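You operate a simulated robot arm through the tools that you are given. There is no shell and no other tool. Be economical: measure what you need, move in short steps, check, and stop when the job is done.

You are at the controls of a simulated robot arm. One attempt, no reset.

Task
Close up the reel stand.
Fine: deep drawer shut, orange clamp closed on the reel, rocker off FULL, light off; reel, card, flap and top drawer stay as they are; leave the yellow knob.

It is judged by the outcome, as a careful person would: the job done as asked, and still so three seconds after it is handed in. It fails if anything else is knocked over, pushed out of place, dropped, spilled or broken.

Robot
A 7-joint arm with a fingered hand, fixed in place. Base frame: the origin is at the foot of the arm, x ahead of it, y to its left, z up. Lengths are in mm, angles in rad, forces in N, time in s.
With the tool pointing down near the work surface it reaches from about 480 to 920 mm from the base axis. Its first joint turns from -2.496 to 2.496 rad. Payload 3 kg.
Tool frame: the origin (TCP) lies between the finger pads and is the grasp point; the fingertips stand 26 mm ahead of it; z points along the fingers, y is the line along which they close. The gripper opens to 148 mm. The gripper's body begins 73 mm behind the TCP. The gripper is a hand of 3 fingers: y runs from the thumb to the fingers, the wrist lies at [0, 0, -229] in the tool frame, and closing takes about 1.5 s.
Orientation is that of the tool frame in the base frame, as [roll, pitch, yaw] about the fixed x, y, z axes, in that order (R = Rz(yaw) Ry(pitch) Rx(roll)). With the fingers straight down and closing along the base's y, the tool's x points along the base's -x, its y along +y and its z along -z.

Tools
- The arm moves only by the tool step_arm. Its argument "commands" is a list of rows, each an object of numbers (a shift or turn left out is 0, a gripper value left out holds the last): "rx", "ry", "rz": the turn, a rotation vector about the base's x, y, z in rad; "dx", "dy", "dz": the shift along the base's x, y, z in mm; "fingers": the finger opening in mm, from 0 to 148. In form: [{"rx": .., "ry": .., "rz": .., "dx": .., "dy": .., "dz": .., "fingers": ..}, ...]. A call has 1 to 12 rows; each row is the pose to reach, as a shift and turn from the pose commanded when the call began. Each row takes 0.2 s and may step no farther than 50 mm and 0.15 rad from the row before; otherwise, or with a gripper value out of range, the whole call is refused. A pose out of reach is approached as far as the arm can. The call stops where the force on the tool passes 40 N (or 10 N more than at its start, if that is more) or the arm is blocked; 0.2 s more then pass. The fingers move at their own pace (about 153 mm/s each) and stop on an object; they squeeze with about 32 N. The grip force told is the motor's: it shows also when the fingers shut on nothing. Time passes only in rows, and 0.2 s behind the last, so rows that repeat a pose let the fingers close. It gives the time, the measured TCP pose, the force on the tool (base axes), the opening and the grip force at its end, in the units of the frame above (readings bear some noise), with the torque about the TCP (base axes, N m) and any sound that the robot's microphone picked up, and new pictures: "show" is both (left out), scene, wrist or none.
- Cameras (640 x 400 px; columns grow to the right, rows downward): "scene" is fixed at [50.9, 649.2, 1181.3]; the picture's right is [-0.43, -0.90, 0.00], its down [-0.43, 0.20, -0.88] and it looks along [0.80, -0.38, -0.47] (base axes); focal length 214 px, centre (320, 200). "wrist" rides on the gripper at [68, -39, -90] in the tool frame; the picture's right is [0.50, 0.87, 0.00], its down [-0.66, 0.38, -0.65] and it looks along [-0.57, 0.33, 0.76] (tool axes); focal length 222 px, centre (320, 200).
- lift_body(by): slides the trunk up (or, below 0, down) by that many mm; the arm rides with it, the base frame stays. It gives what a move gives, with no picture.
- hand_shape(shape): the hand has 3 fingers and takes this shape, open, in about a second: jaw (thumb against the fingers, like two jaws); tri (thumb and two fingers); tip (a fingertip pinch); poke (one finger out to press); point (the index stretched); flat (the hand flat); cup (the hand cupped); fist (a fist). The gripper value then closes the fingers along that shape, each until it touches; the sizes above hold for jaw. It gives what a move gives, with no picture.
- measure_at(camera, pixels): for up to 12 pixels [column, row] of the newest picture of that camera ("zoom" is the newest enlarged one), the place [x, y, z] in the base frame of the surface seen there, good to about 2 mm. The clock stands still meanwhile.
- enlarge(camera, box): a new picture of the part [left, top, right, bottom] of that camera's present view, enlarged. The clock stands still meanwhile.
- finish_job(): hands the job in; it is judged then, once.

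Work in short steps. Measure before you move; look again where a grasp or a placing could have gone wrong, and mend it. You have 80 turns and 200 pictures in all, those below and enlarged ones among them. Open the gripper and draw the arm clear of the work before you hand the job in, unless the task says otherwise; then end with one line.

The tools are called after ">>>" by a JSON object that holds its "method" and its "body". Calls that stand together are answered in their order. step_arm: Moves the arm, as the interface text tells. Its arguments: {"type":"object","properties":{"commands":{"type":"array"},"show":{"type":"string","enum":["both","scene","wrist","none"]}},"required":["commands"]} The other tools are called the same way: lift_body (by) slides the trunk up or down; hand_shape (shape) gives the hand a shape; measure_at (camera, pixels) gives the place of the surface under pixels of a picture; enlarge (camera, box) takes an enlarged picture of a part of a camera's view; finish_job () hands the job in.

At the start:

```text
t: 0.0
eef_pos: [521.8, 488.3, 1136.1]
tcp_rot: [3.141, 0.0, 3.141]
force: [0.9, 0.2, -0.3]
ft_torque: [-0.04, -0.01, -0.01]
gripper_width: 148.0
grasp_force: 0.0
shape: jaw
trunk travel left (down, up): [-500.0, 390.0]
```

scene: 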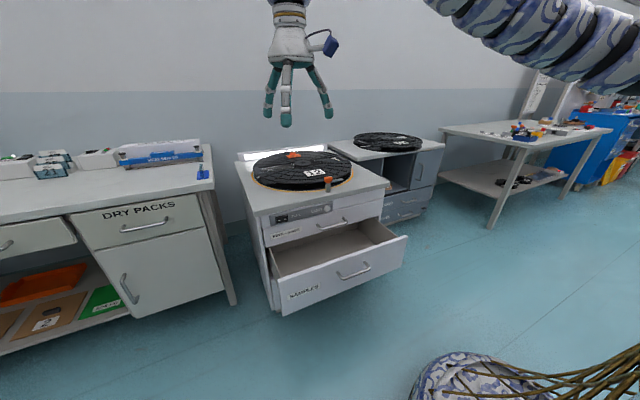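
wrist: 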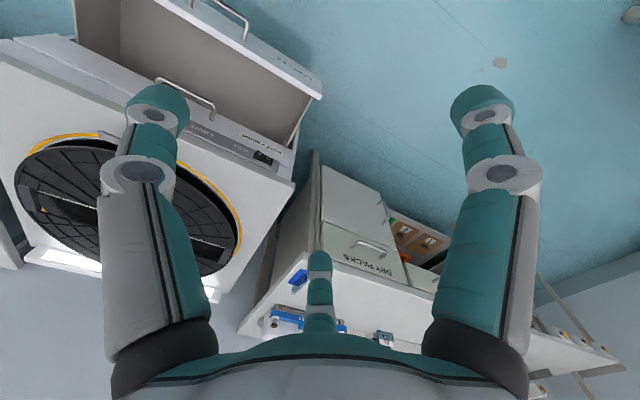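

The stand with the reel, open drawer and rocker sits at around (320,200) in the scene view. I enlarge the details first.

>>> {"method": "enlarge", "body": {"camera": "scene", "box": [230, 130, 410, 242]}}

>>> {"method": "enlarge", "body": {"camera": "scene", "box": [235, 140, 355, 215]}}

```text
3.56 times, centred on (320, 186) of scene
```

zoom: 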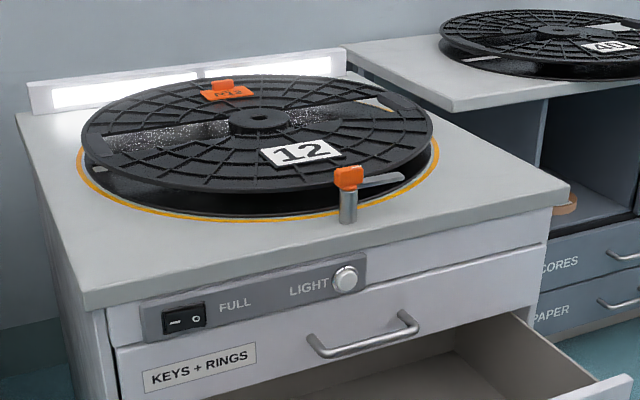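

```text
5.33 times, centred on (295, 178) of scene
```

zoom: 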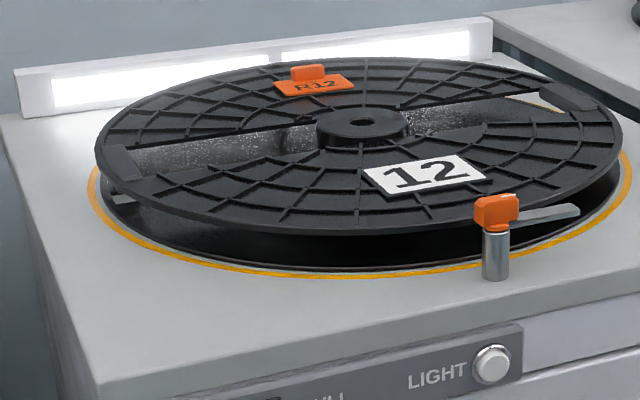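

The orange clamp post is at zoom (495,240), with its blade pointing right, off the reel. The rocker and light button are on the front panel. I measure the key points.

>>> {"method": "measure_at", "body": {"camera": "zoom", "pixels": [[494, 205], [516, 215], [575, 209], [495, 270], [363, 122], [425, 175], [490, 362], [313, 85], [470, 225], [100, 390], [615, 160], [540, 250]]}}

>>> {"method": "enlarge", "body": {"camera": "scene", "box": [250, 195, 430, 307]}}

>>> {"method": "enlarge", "body": {"camera": "wrist", "box": [0, 0, 340, 280]}}

```text
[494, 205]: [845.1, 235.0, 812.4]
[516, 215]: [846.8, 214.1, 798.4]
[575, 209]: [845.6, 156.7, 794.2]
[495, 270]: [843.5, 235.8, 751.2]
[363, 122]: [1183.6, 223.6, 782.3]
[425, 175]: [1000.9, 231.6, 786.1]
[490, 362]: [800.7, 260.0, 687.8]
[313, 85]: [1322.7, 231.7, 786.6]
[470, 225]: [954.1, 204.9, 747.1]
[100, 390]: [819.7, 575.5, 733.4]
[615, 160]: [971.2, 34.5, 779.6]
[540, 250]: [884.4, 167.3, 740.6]
```

```text
3.56 times, centred on (340, 251) of scene
```

zoom: 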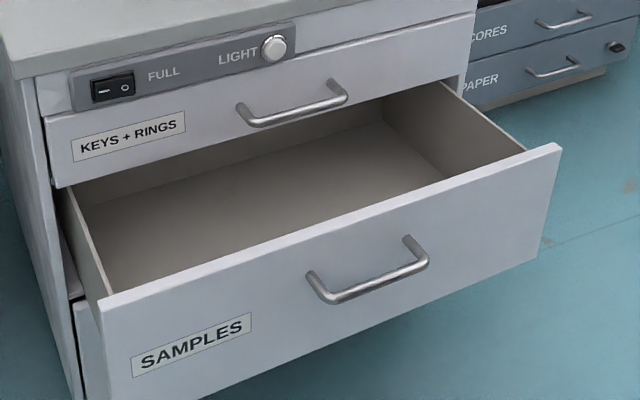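

```text
1.43 times, centred on (170, 140) of wrist
```

zoom: 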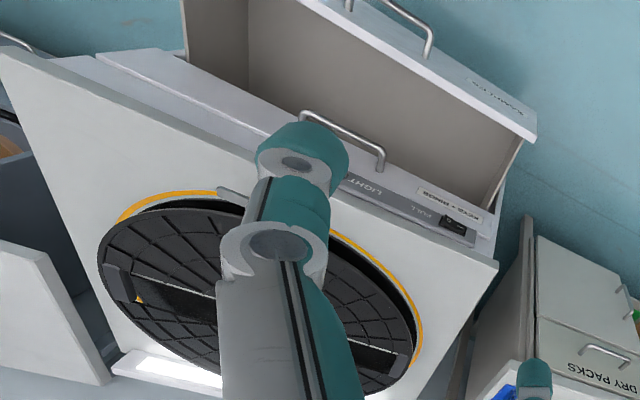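

Now measure the front of the stand, the drawer and the handles.

>>> {"method": "enlarge", "body": {"camera": "scene", "box": [250, 195, 430, 307]}}

>>> {"method": "measure_at", "body": {"camera": "zoom", "pixels": [[112, 88], [99, 92], [126, 86], [274, 46], [80, 100], [290, 35], [293, 115], [370, 285], [115, 310], [545, 165], [250, 270], [440, 290]]}}

>>> {"method": "enlarge", "body": {"camera": "scene", "box": [262, 196, 342, 246]}}

```text
3.56 times, centred on (340, 251) of scene
```

zoom: 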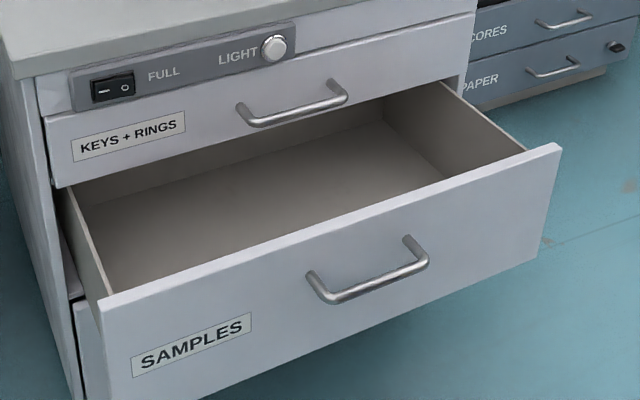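

```text
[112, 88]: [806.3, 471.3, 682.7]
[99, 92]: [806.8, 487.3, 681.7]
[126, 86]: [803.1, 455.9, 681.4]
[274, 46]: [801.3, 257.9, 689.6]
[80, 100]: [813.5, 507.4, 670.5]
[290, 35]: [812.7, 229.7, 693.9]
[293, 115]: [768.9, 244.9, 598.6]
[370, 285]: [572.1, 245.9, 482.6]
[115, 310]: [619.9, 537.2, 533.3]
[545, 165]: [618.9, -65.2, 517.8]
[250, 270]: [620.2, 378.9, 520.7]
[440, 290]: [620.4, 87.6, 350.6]
```

```text
8.00 times, centred on (302, 221) of scene
```

zoom: 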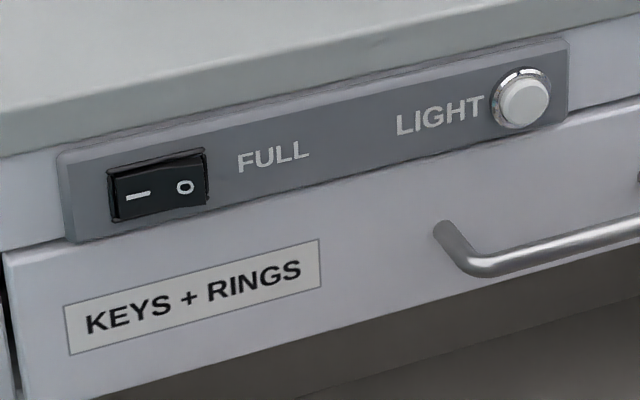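

The rocker's "O" half (y≈456) stands out and "—" is pressed in, so it is on. The light strip is lit, and the drawer face is at x≈620 against ≈815 when closed. I turn the hand to point forward (+x), staying high.

>>> {"method": "step_arm", "body": {"commands": [{"ry": -0.143, "dx": 5, "dy": -12}, {"ry": -0.286, "dx": 10, "dy": -24}, {"ry": -0.428, "dx": 20, "dy": -36}, {"ry": -0.571, "dx": 30, "dy": -48}, {"ry": -0.714, "dx": 40, "dy": -60}, {"ry": -0.857, "dx": 50, "dy": -72}, {"ry": -1.0, "dx": 60, "dy": -84}, {"ry": -1.142, "dx": 70, "dy": -96}, {"ry": -1.285, "dx": 80, "dy": -108}, {"ry": -1.428, "dx": 90, "dy": -120}, {"ry": -1.571, "dx": 100, "dy": -130}]}}

>>> {"method": "hand_shape", "body": {"shape": "poke"}}

>>> {"method": "lift_body", "body": {"by": -200}}

>>> {"method": "step_arm", "body": {"commands": [{"dz": 0}]}}

```text
t: 2.6
eef_pos: [625.1, 360.7, 1196.3]
tcp_rot: [0.948, 1.487, 0.948]
force: [-0.2, -0.9, -0.4]
ft_torque: [0.0, -0.01, 0.01]
gripper_width: 148.3
grasp_force: 0.0
shape: jaw
out of reach, approached as far as the arm can: row 4, 5
trunk travel left (down, up): [-500.0, 390.0]
stopped in row 11: the arm was blocked; the commanded pose is now the measured one
```

scene: 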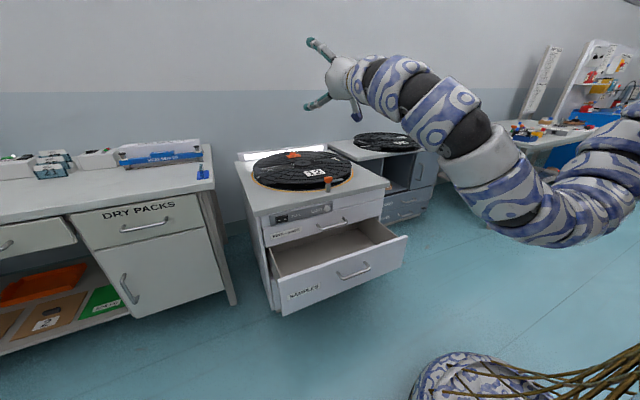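
wrist: 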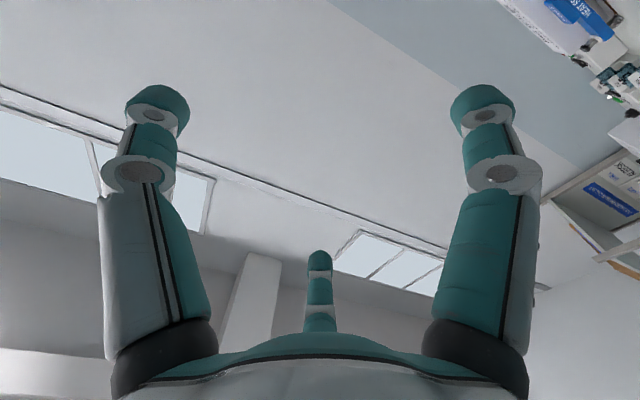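

```text
t: 3.5
eef_pos: [624.6, 361.4, 1194.7]
tcp_rot: [0.944, 1.487, 0.946]
force: [-0.1, -0.6, -0.4]
ft_torque: [-0.03, 0.01, 0.0]
gripper_width: 0.0
grasp_force: 0.0
shape: poke
trunk travel left (down, up): [-500.0, 390.0]
```

```text
t: 5.7
eef_pos: [625.6, 360.8, 994.7]
tcp_rot: [0.947, 1.489, 0.947]
force: [0.0, 0.6, 0.0]
ft_torque: [0.02, 0.05, 0.02]
gripper_width: 0.0
grasp_force: 0.0
shape: poke
trunk travel left (down, up): [-300.0, 590.0]
```

```text
t: 6.1
eef_pos: [625.5, 362.0, 995.8]
tcp_rot: [0.945, 1.488, 0.945]
force: [1.2, -0.7, 0.2]
ft_torque: [-0.03, 0.02, 0.01]
gripper_width: 0.0
grasp_force: 0.1
shape: poke
trunk travel left (down, up): [-300.0, 590.0]
```

scene: 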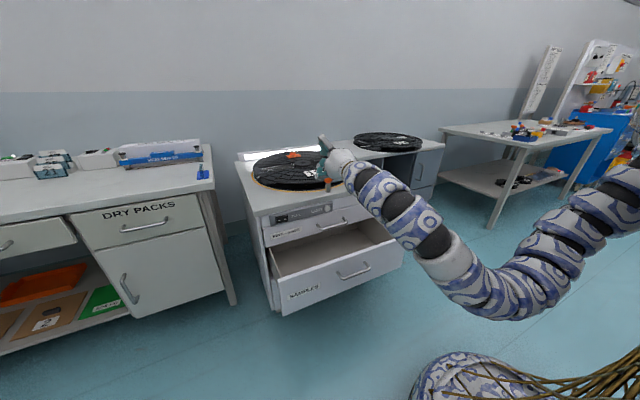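
wrist: 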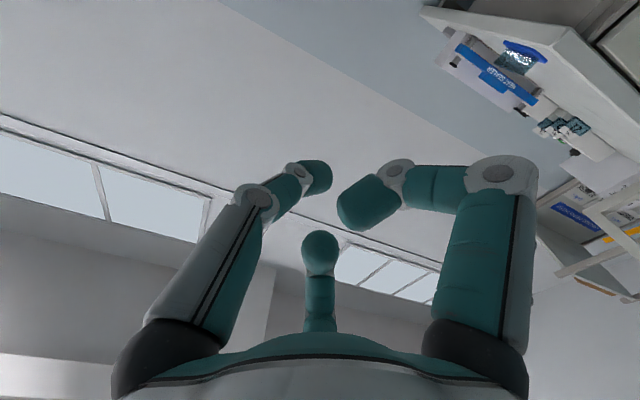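

The hand now points forward, but the wrist camera looks up at the ceiling. I check the poke shape in the scene view around (335,165) before rolling the hand.

>>> {"method": "enlarge", "body": {"camera": "scene", "box": [285, 120, 405, 195]}}

```text
5.33 times, centred on (345, 158) of scene
```

zoom: 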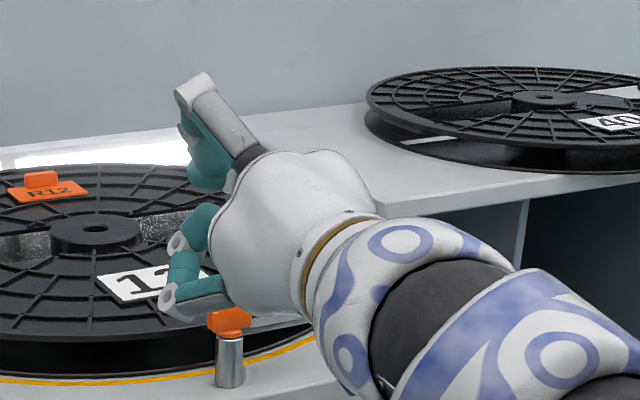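

The poke shape is ambiguous to judge here, so I try "point" and look.

>>> {"method": "hand_shape", "body": {"shape": "point"}}

>>> {"method": "step_arm", "body": {"commands": [{"dz": 0}], "show": "wrist"}}

>>> {"method": "enlarge", "body": {"camera": "scene", "box": [285, 120, 405, 195]}}

```text
t: 7.0
eef_pos: [625.7, 362.0, 996.5]
tcp_rot: [0.947, 1.488, 0.946]
force: [-0.4, 0.5, -0.3]
ft_torque: [-0.01, 0.0, 0.0]
gripper_width: 142.0
grasp_force: 0.1
shape: point
trunk travel left (down, up): [-300.0, 590.0]
```

```text
t: 7.4
eef_pos: [624.6, 361.5, 995.4]
tcp_rot: [0.945, 1.488, 0.946]
force: [0.9, -0.6, 0.3]
ft_torque: [0.01, 0.01, -0.02]
gripper_width: 141.8
grasp_force: 0.1
shape: point
trunk travel left (down, up): [-300.0, 590.0]
```

wrist: 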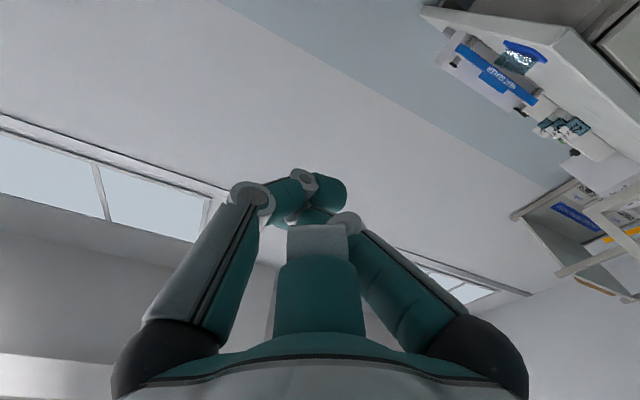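

```text
5.33 times, centred on (345, 158) of scene
```

zoom: 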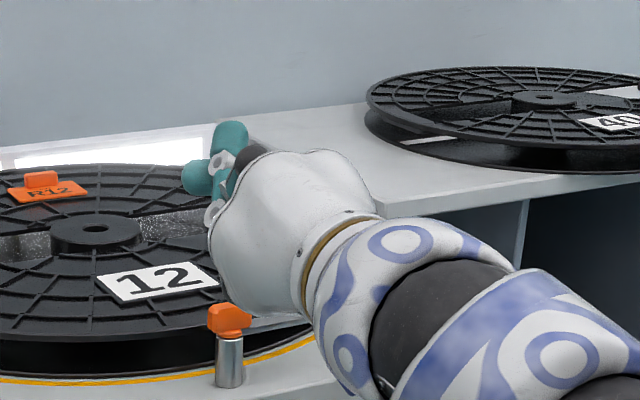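

I'll use the well-defined jaw, closed, for pushing. Next I roll the hand half a turn so that the wrist camera is on top.

>>> {"method": "hand_shape", "body": {"shape": "jaw"}}

>>> {"method": "step_arm", "body": {"commands": [{"rx": 0.14, "fingers": 0}, {"rx": 0.28}, {"rx": 0.42}, {"rx": 0.56}, {"rx": 0.7}, {"rx": 0.84}, {"rx": 0.98}, {"rx": 1.12}, {"rx": 1.26}, {"rx": 1.4}, {"rx": 1.54}]}}

```text
t: 8.3
eef_pos: [624.5, 362.0, 995.5]
tcp_rot: [0.945, 1.488, 0.947]
force: [-0.3, -0.4, 0.1]
ft_torque: [0.02, 0.0, -0.02]
gripper_width: 147.8
grasp_force: 0.0
shape: jaw
trunk travel left (down, up): [-300.0, 590.0]
```

```text
t: 10.7
eef_pos: [624.8, 361.1, 994.5]
tcp_rot: [1.571, -0.04, 1.523]
force: [-0.6, 0.2, 0.4]
ft_torque: [-0.02, 0.03, -0.02]
gripper_width: 0.0
grasp_force: 31.7
shape: jaw
trunk travel left (down, up): [-300.0, 590.0]
```

scene: 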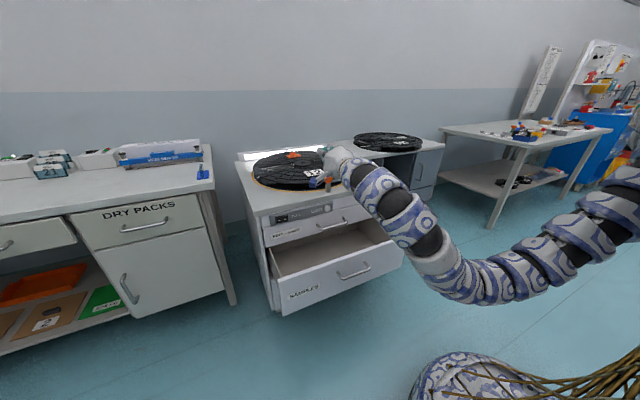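
wrist: 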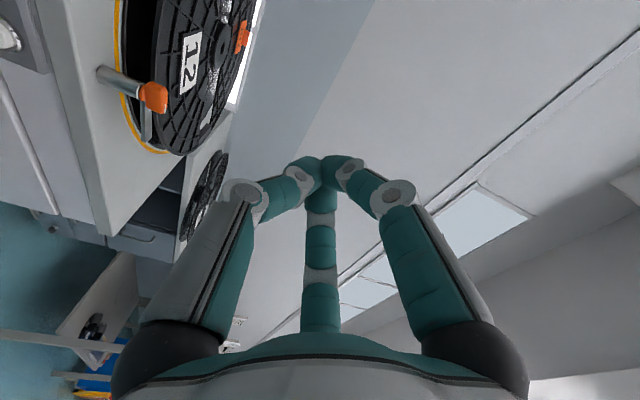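

The roll works, so I continue to the half turn and correct the slight upward tilt.

>>> {"method": "step_arm", "body": {"commands": [{"rx": 0.145}, {"rx": 0.29}, {"rx": 0.435}, {"rx": 0.58}, {"rx": 0.725}, {"rx": 0.87}, {"rx": 1.015}, {"rx": 1.16}, {"rx": 1.305}, {"rx": 1.45}, {"rx": 1.59}]}}

```text
t: 13.1
eef_pos: [624.9, 361.2, 996.3]
tcp_rot: [-2.265, -1.494, -0.879]
force: [-0.4, 0.6, 0.0]
ft_torque: [0.0, -0.02, 0.01]
gripper_width: 0.1
grasp_force: 32.2
shape: jaw
trunk travel left (down, up): [-300.0, 590.0]
```

scene: 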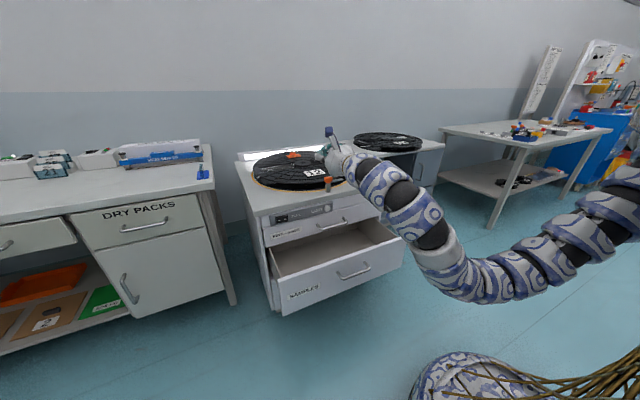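
wrist: 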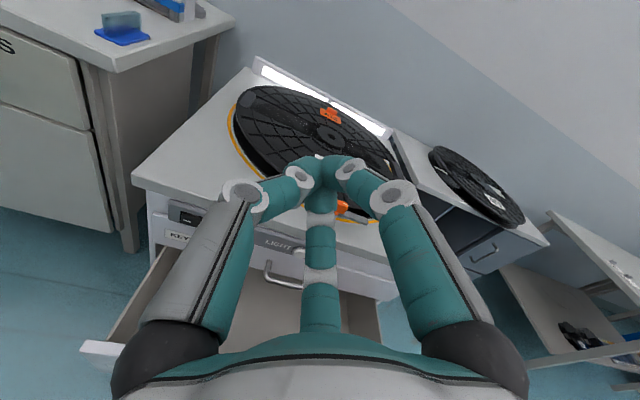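

The camera is on top now. Before lowering, I check where the elbow and forearm are in relation to the drawer front.

>>> {"method": "measure_at", "body": {"camera": "scene", "pixels": [[345, 163], [385, 185], [415, 225], [445, 260], [500, 285], [420, 262], [590, 240]]}}

```text
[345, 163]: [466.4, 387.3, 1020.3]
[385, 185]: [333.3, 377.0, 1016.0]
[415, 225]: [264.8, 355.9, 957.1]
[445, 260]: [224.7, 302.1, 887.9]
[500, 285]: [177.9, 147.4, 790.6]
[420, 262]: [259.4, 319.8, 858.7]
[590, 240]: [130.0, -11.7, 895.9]
```

The forearm stays well behind x=450. I lower the trunk and then move to y≈245, drawing back in front of the drawer face.

>>> {"method": "lift_body", "body": {"by": -295}}

>>> {"method": "step_arm", "body": {"commands": [{"dx": -20, "dy": -25}, {"dx": -40, "dy": -50}, {"dx": -60, "dy": -75}, {"dx": -75, "dy": -100}, {"dx": -75, "dy": -116}]}}

```text
t: 16.0
eef_pos: [625.2, 361.1, 700.4]
tcp_rot: [-2.289, -1.495, -0.852]
force: [0.4, -0.2, 0.0]
ft_torque: [-0.01, -0.02, -0.01]
gripper_width: 0.0
grasp_force: 31.5
shape: jaw
trunk travel left (down, up): [-5.0, 885.0]
```

```text
t: 17.2
eef_pos: [548.2, 246.5, 705.5]
tcp_rot: [-2.236, -1.496, -0.903]
force: [0.3, 0.2, -0.7]
ft_torque: [-0.03, -0.02, -0.01]
gripper_width: 0.0
grasp_force: 32.2
shape: jaw
trunk travel left (down, up): [-5.0, 885.0]
```

scene: 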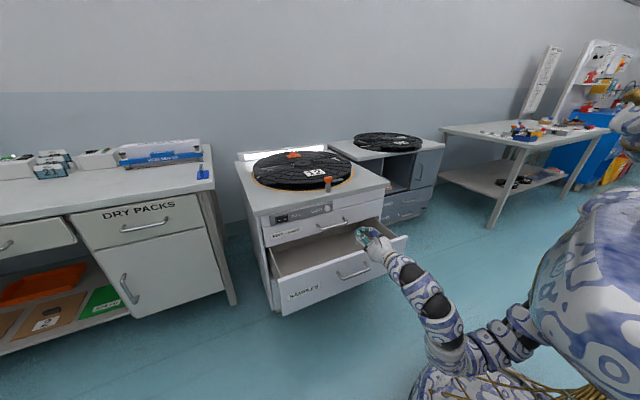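
wrist: 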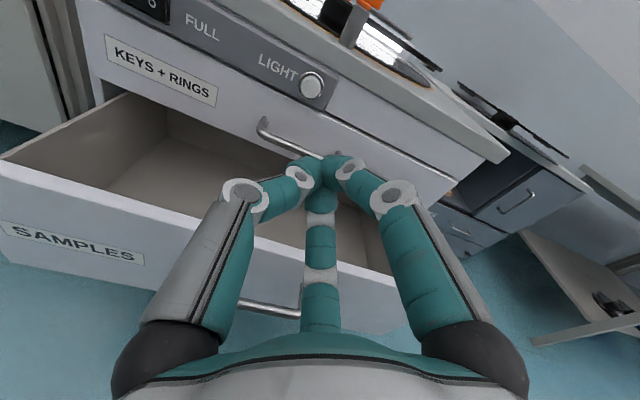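

Now I lower to just above handle height, drawn back a little further so the fingers clear the handle (front x≈572).

>>> {"method": "step_arm", "body": {"commands": [{"dx": -25, "dz": -40}, {"dx": -30, "dz": -80}, {"dx": -30, "dz": -120}, {"dx": -30, "dz": -160}, {"dx": -30, "dz": -188}]}}

>>> {"method": "enlarge", "body": {"camera": "scene", "box": [310, 200, 470, 300]}}

```text
t: 18.6
eef_pos: [528.4, 270.6, 687.4]
tcp_rot: [-1.506, -1.224, -1.647]
force: [0.1, -0.4, -0.8]
ft_torque: [0.03, -0.01, -0.02]
gripper_width: 0.0
grasp_force: 32.1
shape: jaw
trunk travel left (down, up): [-5.0, 885.0]
stopped in row 5: the arm was blocked; the commanded pose is now the measured one
```

scene: 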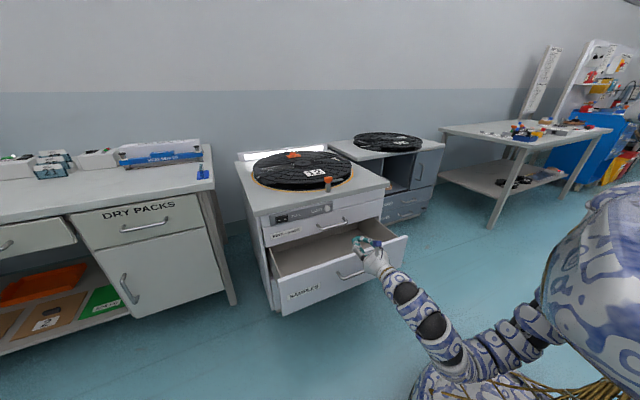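
wrist: 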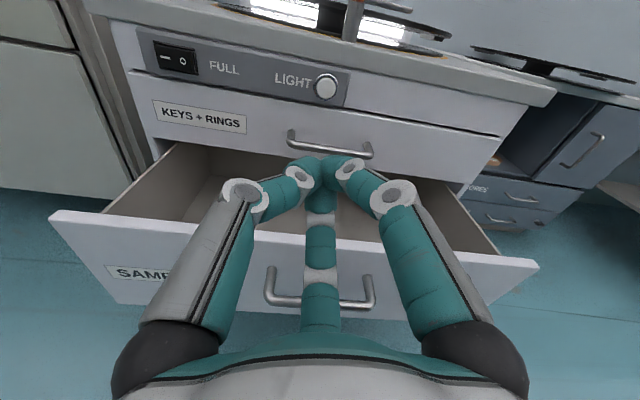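

```text
4.00 times, centred on (390, 250) of scene
```

zoom: 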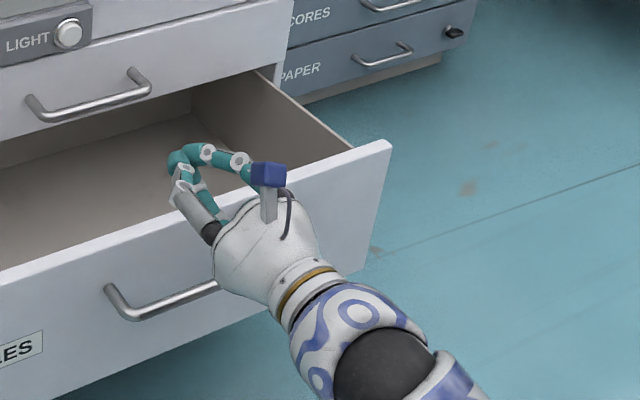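

The joints limit that low, close-in horizontal pose. I'll instead pitch the hand about 45° down so the wrist stays higher and farther out, undoing the roll drift first.

>>> {"method": "step_arm", "body": {"commands": [{"rx": -0.1, "dx": 15, "dz": 10}, {"rx": -0.2, "dx": 30, "dz": 20}, {"rx": -0.346, "dx": 40, "dz": 20}], "show": "none"}}

>>> {"method": "step_arm", "body": {"commands": [{"ry": 0.14, "dy": -20}, {"ry": 0.28, "dy": -50}, {"ry": 0.42, "dy": -80}, {"ry": 0.56, "dy": -110}, {"ry": 0.7, "dy": -140}, {"ry": 0.8, "dy": -150}]}}

```text
t: 19.4
eef_pos: [565.9, 280.2, 692.8]
tcp_rot: [0.469, -1.547, 2.67]
force: [-0.1, 0.1, -0.2]
ft_torque: [0.04, 0.0, -0.01]
gripper_width: 0.0
grasp_force: 31.9
shape: jaw
trunk travel left (down, up): [-5.0, 885.0]
```

```text
t: 20.8
eef_pos: [573.6, 127.6, 679.9]
tcp_rot: [3.121, -0.782, 0.023]
force: [0.4, -0.3, 0.1]
ft_torque: [0.01, -0.01, 0.03]
gripper_width: 0.0
grasp_force: 31.9
shape: jaw
trunk travel left (down, up): [-5.0, 885.0]
```

scene: 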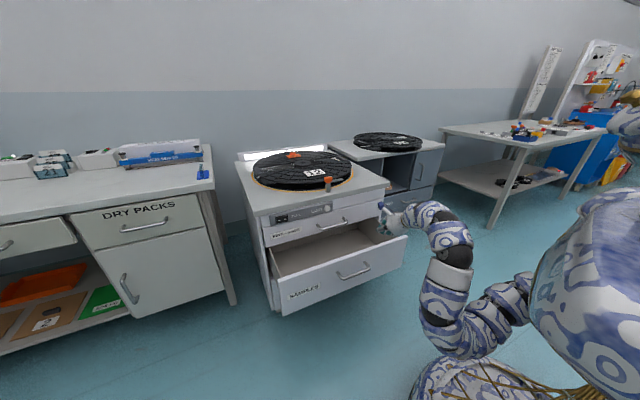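
wrist: 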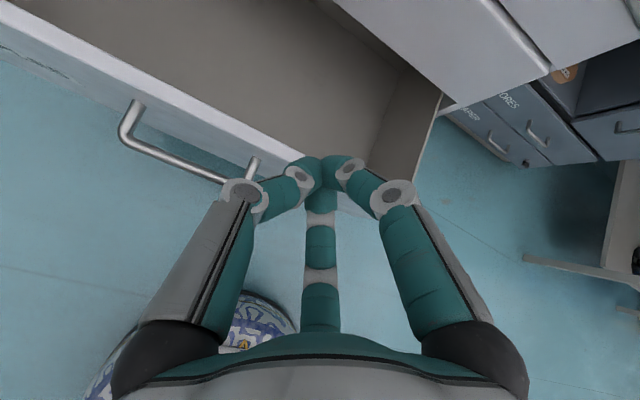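

The pitched pose is good and well to the right of the handle. I lower in front of the face; the tip is at x≈592 and the face at 620.

>>> {"method": "step_arm", "body": {"commands": [{"dx": -5, "dz": -40}, {"dx": -10, "dz": -80}, {"dx": -10, "dz": -120}, {"dx": -10, "dz": -150}, {"dx": -10, "dz": -180}]}}

```text
t: 22.0
eef_pos: [564.0, 128.5, 500.3]
tcp_rot: [3.116, -0.784, 0.024]
force: [-1.2, 0.1, 0.1]
ft_torque: [-0.04, -0.03, -0.02]
gripper_width: 0.2
grasp_force: 32.8
shape: jaw
trunk travel left (down, up): [-5.0, 885.0]
```

scene: 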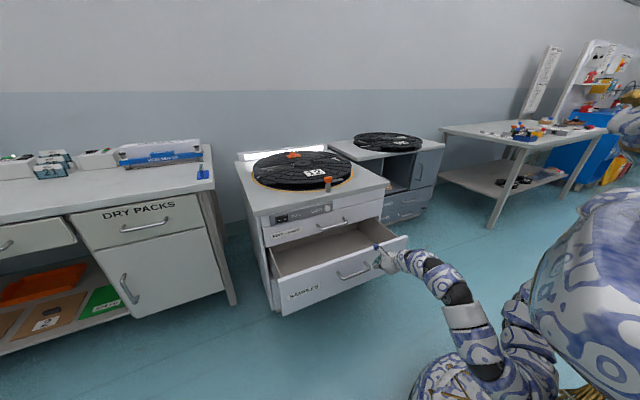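
wrist: 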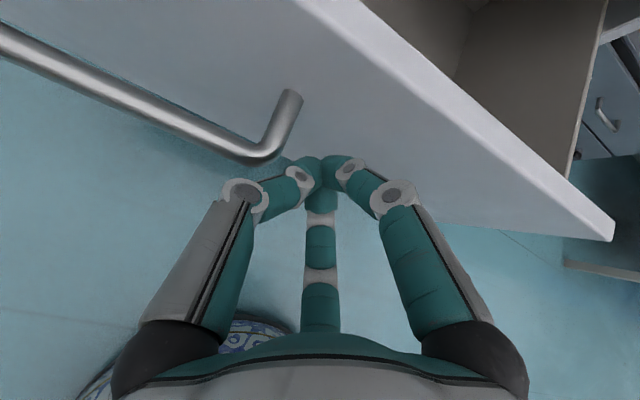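

The fingers are near the handle end, so I shift 25 mm to the right and then push forward in moderate steps.

>>> {"method": "step_arm", "body": {"commands": [{"dy": -25}, {"dx": 20, "dy": -25}, {"dx": 35, "dy": -25}, {"dx": 50, "dy": -25}, {"dx": 65, "dy": -25}, {"dx": 80, "dy": -25}, {"dx": 95, "dy": -25}, {"dx": 110, "dy": -25}]}}

```text
t: 23.8
eef_pos: [671.9, 101.6, 499.3]
tcp_rot: [3.12, -0.785, 0.02]
force: [0.5, -0.3, -0.8]
ft_torque: [0.0, 0.01, 0.0]
gripper_width: 0.1
grasp_force: 32.0
shape: jaw
out of reach, approached as far as the arm can: row 1, 2
trunk travel left (down, up): [-5.0, 885.0]
```

scene: 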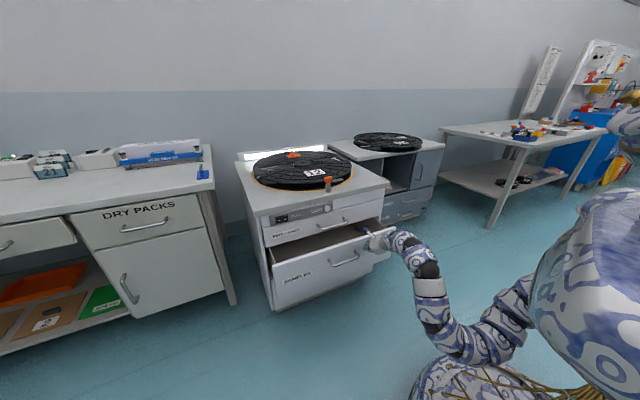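
wrist: 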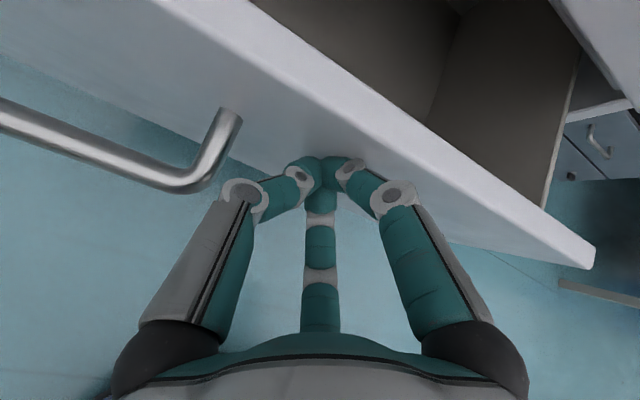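

The drawer slides freely (face ≈ 695 now). I continue while levelling the hand so the camera clears the top drawer.

>>> {"method": "step_arm", "body": {"commands": [{"ry": -0.08, "dx": 10}, {"ry": -0.16, "dx": 20}, {"ry": -0.24, "dx": 30}, {"ry": -0.32, "dx": 40}, {"ry": -0.4, "dx": 50}, {"ry": -0.48, "dx": 60}, {"ry": -0.56, "dx": 70}, {"ry": -0.56, "dx": 80}]}}

>>> {"method": "enlarge", "body": {"camera": "scene", "box": [250, 190, 410, 300]}}

```text
t: 25.6
eef_pos: [747.6, 110.3, 514.3]
tcp_rot: [3.138, -1.346, 0.014]
force: [-2.2, 0.6, 0.2]
ft_torque: [0.01, -0.02, 0.04]
gripper_width: 0.1
grasp_force: 31.9
shape: jaw
trunk travel left (down, up): [-5.0, 885.0]
```

scene: 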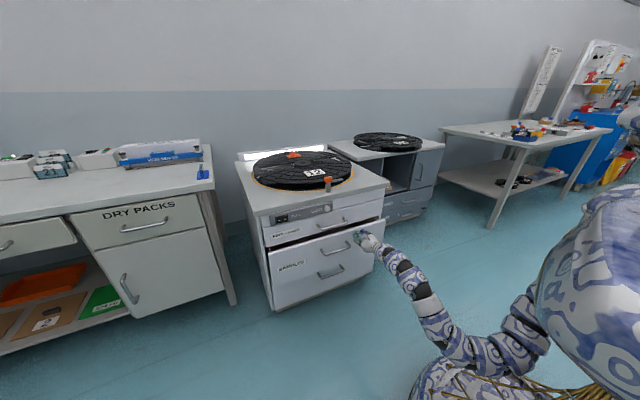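
wrist: 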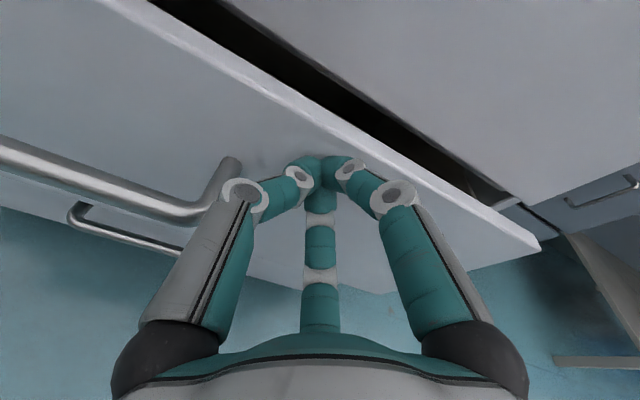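

```text
3.64 times, centred on (330, 245) of scene
```

zoom: 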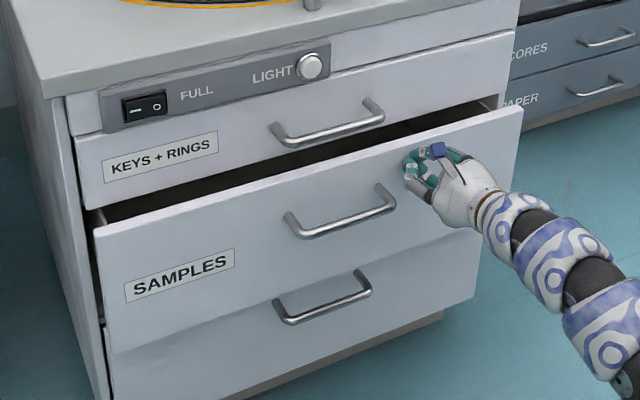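

About 40 mm is left. I push on in small steps until it seats.

>>> {"method": "step_arm", "body": {"commands": [{"dx": 8, "dy": -6, "dz": -6}, {"dx": 16, "dy": -6, "dz": -8}, {"dx": 24, "dy": -6, "dz": -8}, {"dx": 30, "dy": -6, "dz": -8}, {"dx": 36, "dy": -6, "dz": -8}, {"dx": 42, "dy": -6, "dz": -8}, {"dx": 47, "dy": -6, "dz": -8}, {"dx": 52, "dy": -6, "dz": -8}]}}

>>> {"method": "enlarge", "body": {"camera": "scene", "box": [250, 190, 410, 300]}}

>>> {"method": "measure_at", "body": {"camera": "zoom", "pixels": [[110, 240], [180, 235], [300, 190], [480, 150], [150, 180], [230, 140], [480, 80], [150, 330]]}}

```text
t: 27.2
eef_pos: [792.2, 98.0, 495.3]
tcp_rot: [3.094, -1.343, 0.051]
force: [-30.0, -4.1, 7.0]
ft_torque: [-0.03, -0.09, -0.13]
gripper_width: 0.0
grasp_force: 32.4
shape: jaw
trunk travel left (down, up): [-5.0, 885.0]
stopped in row 7: the force on the tool passed its limit at 46 N (the readings are from after the stop); the commanded pose is now the measured one
```

scene: 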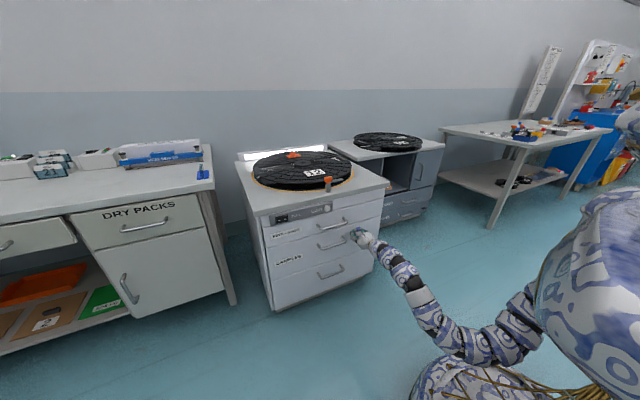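
wrist: 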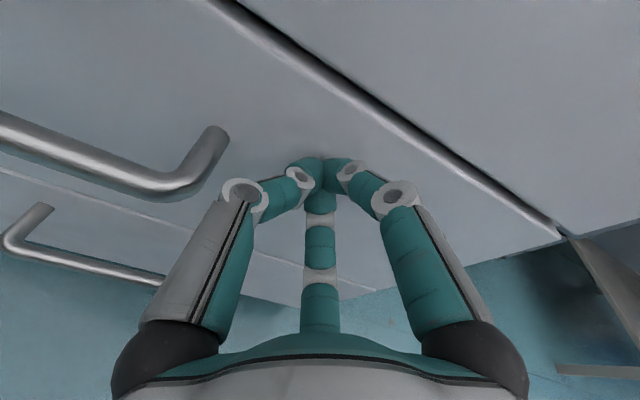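

```text
3.64 times, centred on (330, 245) of scene
```

zoom: 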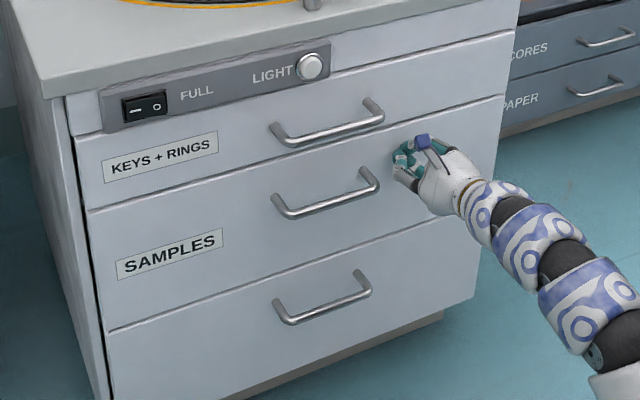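

```text
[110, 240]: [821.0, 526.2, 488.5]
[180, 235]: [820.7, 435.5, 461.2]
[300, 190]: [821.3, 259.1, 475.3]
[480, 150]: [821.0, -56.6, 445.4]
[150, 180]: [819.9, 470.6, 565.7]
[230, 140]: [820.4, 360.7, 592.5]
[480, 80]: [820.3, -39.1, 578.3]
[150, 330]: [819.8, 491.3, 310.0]
```

The deep drawer is flush at x≈821. I back off straight, raise the trunk to panel height and level the hand.

>>> {"method": "step_arm", "body": {"commands": [{"dx": -30}, {"dx": -60}, {"dx": -90}], "show": "none"}}

>>> {"method": "lift_body", "body": {"by": 195}}

>>> {"method": "step_arm", "body": {"commands": [{"ry": -0.04, "dy": 40}, {"ry": -0.08, "dy": 80}, {"ry": -0.12, "dy": 120}, {"ry": -0.14, "dy": 160}, {"ry": -0.14, "dy": 200}, {"ry": -0.14, "dy": 240}, {"ry": -0.14, "dy": 280}, {"ry": -0.14, "dy": 320}, {"ry": -0.14, "dy": 355}, {"ry": -0.14, "dy": 355}]}}

>>> {"method": "enlarge", "body": {"camera": "scene", "box": [250, 180, 350, 242]}}

```text
t: 28.0
eef_pos: [704.4, 94.6, 484.9]
tcp_rot: [3.074, -1.332, 0.068]
force: [0.3, 0.0, -0.1]
ft_torque: [0.0, 0.01, 0.02]
gripper_width: 0.0
grasp_force: 32.6
shape: jaw
trunk travel left (down, up): [-5.0, 885.0]
```

```text
t: 30.1
eef_pos: [704.6, 97.4, 681.9]
tcp_rot: [3.072, -1.336, 0.069]
force: [0.4, -0.5, 1.1]
ft_torque: [0.02, 0.02, -0.01]
gripper_width: 0.0
grasp_force: 31.9
shape: jaw
trunk travel left (down, up): [-200.0, 690.0]
```

```text
t: 32.3
eef_pos: [705.2, 451.7, 680.9]
tcp_rot: [2.974, -1.476, 0.166]
force: [1.0, 0.0, -0.4]
ft_torque: [0.0, 0.01, -0.01]
gripper_width: 0.0
grasp_force: 32.2
shape: jaw
trunk travel left (down, up): [-200.0, 690.0]
```

scene: 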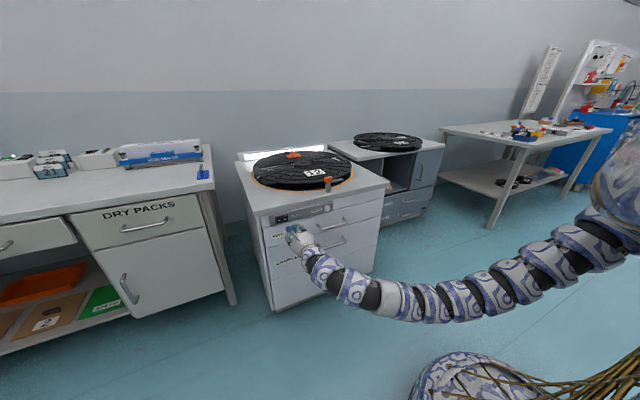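
wrist: 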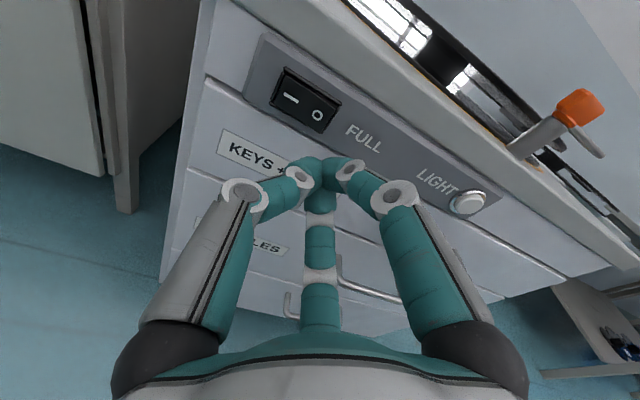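

```text
6.40 times, centred on (300, 211) of scene
```

zoom: 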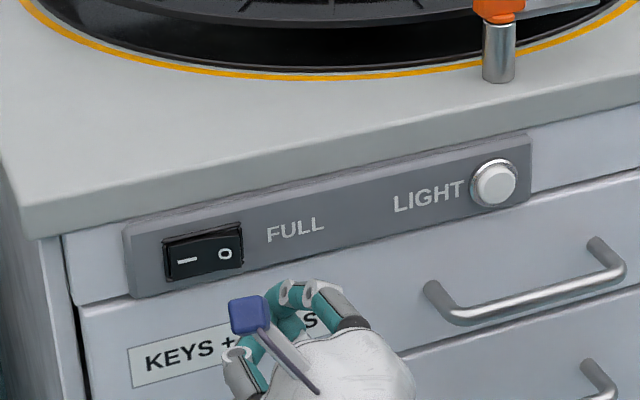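

I measure the rocker, the light button and the clamp precisely from the wrist picture.

>>> {"method": "measure_at", "body": {"camera": "wrist", "pixels": [[317, 114], [291, 97], [468, 203], [580, 106], [540, 135], [602, 156], [336, 120], [276, 88], [560, 175]]}}

```text
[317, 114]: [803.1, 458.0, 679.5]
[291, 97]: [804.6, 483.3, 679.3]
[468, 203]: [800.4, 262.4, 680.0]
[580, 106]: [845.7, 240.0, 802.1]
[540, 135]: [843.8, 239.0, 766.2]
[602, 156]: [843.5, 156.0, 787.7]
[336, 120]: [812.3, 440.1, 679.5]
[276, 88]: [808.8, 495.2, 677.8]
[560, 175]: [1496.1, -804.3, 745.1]
```

The "O" half is centred at about (803,455,680), with its outer edge at y≈442. I advance at y≈450 in fine steps near contact.

>>> {"method": "step_arm", "body": {"commands": [{"dx": 25, "dy": -2}, {"dx": 50, "dy": -3}, {"dx": 66, "dy": -3}, {"dx": 71, "dy": -3}, {"dx": 74, "dy": -3}, {"dx": 77, "dy": -3}, {"dx": 79, "dy": -3}, {"dx": 81, "dy": -3}, {"dx": 83, "dy": -3}]}}

>>> {"method": "enlarge", "body": {"camera": "wrist", "box": [200, 20, 440, 220]}}

```text
t: 33.7
eef_pos: [774.2, 452.7, 682.5]
tcp_rot: [2.981, -1.476, 0.163]
force: [-21.9, -7.2, 2.5]
ft_torque: [0.02, -0.14, -0.12]
gripper_width: 0.0
grasp_force: 32.0
shape: jaw
trunk travel left (down, up): [-200.0, 690.0]
stopped in row 6: the force on the tool passed its limit at 45 N (the readings are from after the stop); the commanded pose is now the measured one
```

scene: 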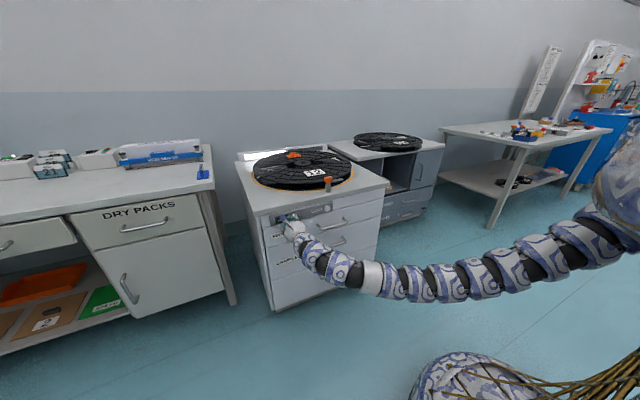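
wrist: 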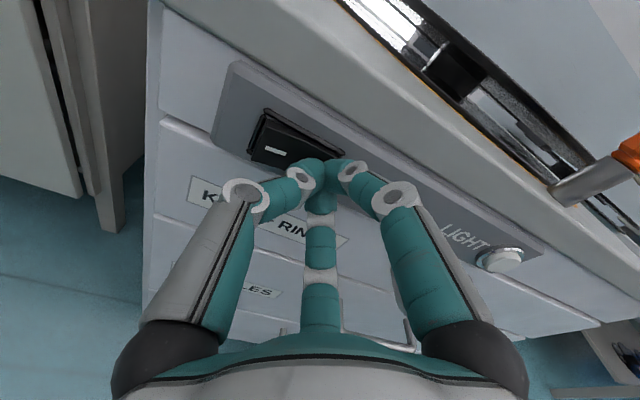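

```text
2.00 times, centred on (320, 120) of wrist
```

zoom: 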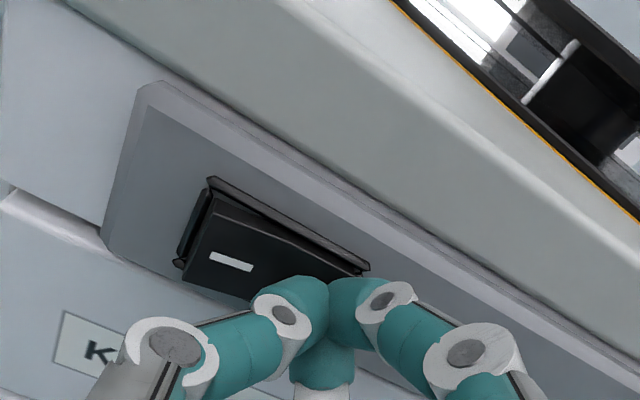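

The "—" half now seems to stand out. I back off and check.

>>> {"method": "step_arm", "body": {"commands": [{"dx": -30}, {"dx": -60}]}}

>>> {"method": "enlarge", "body": {"camera": "wrist", "box": [200, 20, 440, 220]}}

>>> {"method": "measure_at", "body": {"camera": "wrist", "pixels": [[317, 114], [291, 97], [468, 203]]}}

```text
t: 34.3
eef_pos: [718.5, 451.8, 682.0]
tcp_rot: [2.97, -1.472, 0.175]
force: [0.3, -0.1, 0.2]
ft_torque: [0.03, -0.01, -0.01]
gripper_width: 0.2
grasp_force: 31.9
shape: jaw
trunk travel left (down, up): [-200.0, 690.0]
```

scene: 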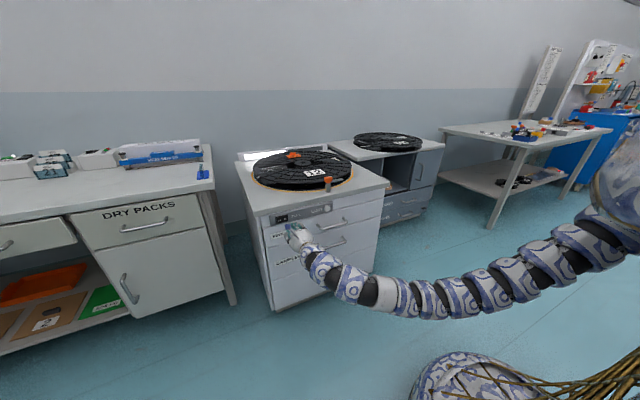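
wrist: 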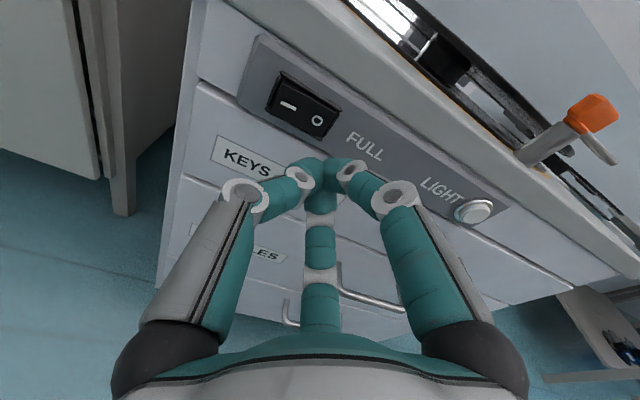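

```text
2.00 times, centred on (320, 120) of wrist
```

zoom: 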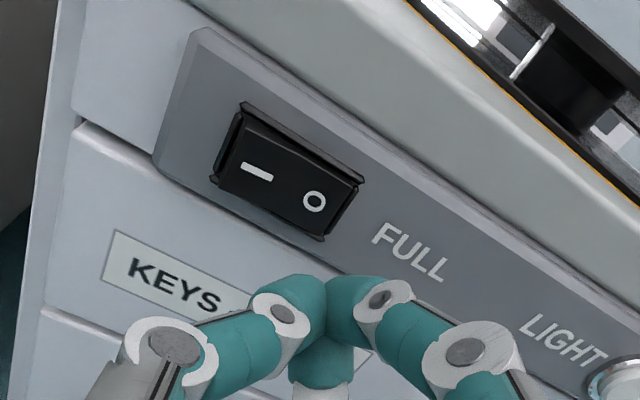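

```text
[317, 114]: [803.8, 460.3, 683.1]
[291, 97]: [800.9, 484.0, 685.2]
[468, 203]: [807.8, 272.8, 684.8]
```

I check the slope of the rocker face with more points.

>>> {"method": "measure_at", "body": {"camera": "zoom", "pixels": [[235, 155], [256, 172], [285, 180], [313, 201], [335, 215], [330, 190], [240, 180], [622, 385]]}}

```text
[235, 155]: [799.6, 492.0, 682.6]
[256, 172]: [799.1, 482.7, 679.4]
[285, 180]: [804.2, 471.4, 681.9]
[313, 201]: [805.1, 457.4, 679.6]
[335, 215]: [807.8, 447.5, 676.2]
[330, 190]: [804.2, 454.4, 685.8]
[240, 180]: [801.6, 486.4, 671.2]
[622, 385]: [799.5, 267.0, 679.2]
```

The rocker is off ("—" at 799.6, "O" in at 807.8). Next I move across to the light button at about (800, 261, 684).

>>> {"method": "step_arm", "body": {"commands": [{"dy": -45, "dz": 2}, {"dy": -90, "dz": 2}, {"dy": -135, "dz": 2}, {"dy": -175, "dz": 2}, {"dy": -191, "dz": 2}, {"dy": -191, "dz": 2}], "show": "wrist"}}

>>> {"method": "enlarge", "body": {"camera": "wrist", "box": [200, 20, 440, 220]}}

```text
t: 35.7
eef_pos: [719.5, 259.9, 683.2]
tcp_rot: [2.969, -1.474, 0.172]
force: [-0.1, 0.0, 0.7]
ft_torque: [-0.01, 0.01, 0.01]
gripper_width: 0.0
grasp_force: 32.1
shape: jaw
trunk travel left (down, up): [-200.0, 690.0]
```

wrist: 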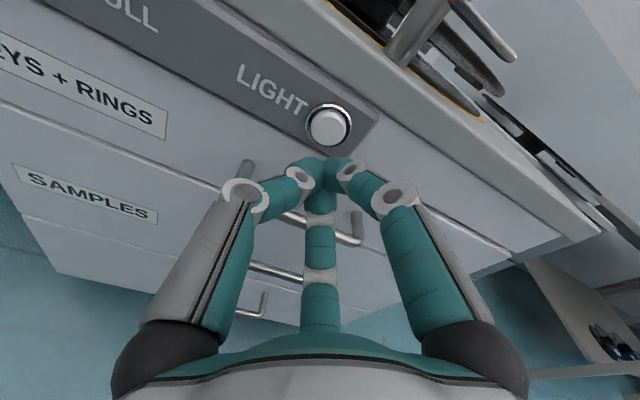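

```text
2.00 times, centred on (320, 120) of wrist
```

zoom: 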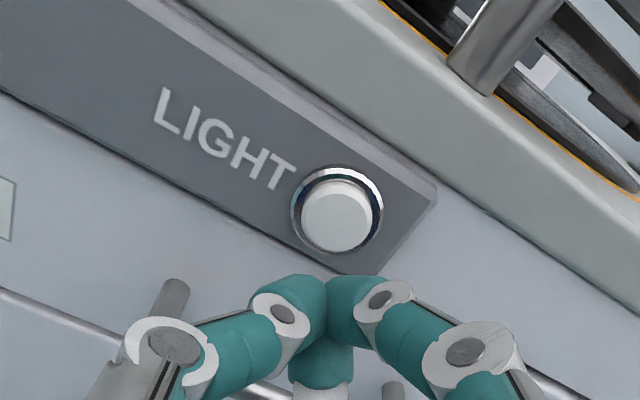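

>>> {"method": "measure_at", "body": {"camera": "zoom", "pixels": [[337, 218], [310, 205], [365, 225], [340, 190], [335, 245]]}}

```text
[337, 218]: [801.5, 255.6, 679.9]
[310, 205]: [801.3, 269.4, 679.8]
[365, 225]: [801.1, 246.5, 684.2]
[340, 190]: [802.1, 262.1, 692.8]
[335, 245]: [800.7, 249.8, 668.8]
```

The button centre is (801, 257, 681). I press in small steps, with one press only.

>>> {"method": "step_arm", "body": {"commands": [{"dx": 25, "dy": -2, "dz": -2}, {"dx": 45, "dy": -3, "dz": -2}, {"dx": 52, "dy": -3, "dz": -2}, {"dx": 55, "dy": -3, "dz": -2}, {"dx": 58, "dy": -3, "dz": -2}, {"dx": 60, "dy": -3, "dz": -2}, {"dx": 62, "dy": -3, "dz": -2}, {"dx": 64, "dy": -3, "dz": -2}]}}

```text
t: 37.5
eef_pos: [781.0, 256.5, 680.4]
tcp_rot: [2.974, -1.472, 0.17]
force: [-29.9, -5.2, -4.2]
ft_torque: [0.0, 0.16, -0.3]
gripper_width: 0.0
grasp_force: 31.3
shape: jaw
trunk travel left (down, up): [-200.0, 690.0]
heard: click
```

scene: 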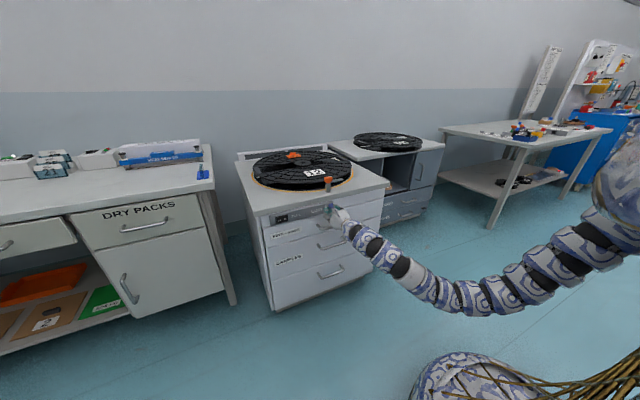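
wrist: 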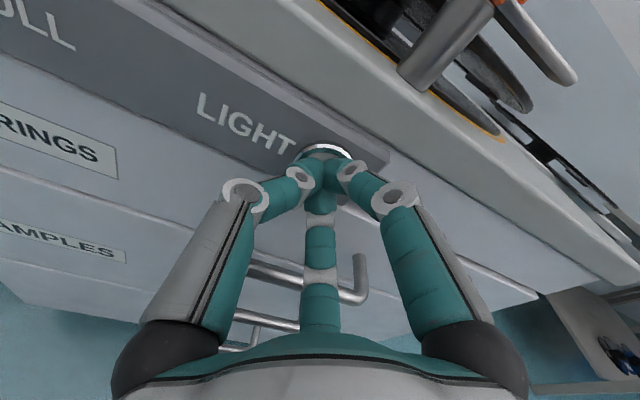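

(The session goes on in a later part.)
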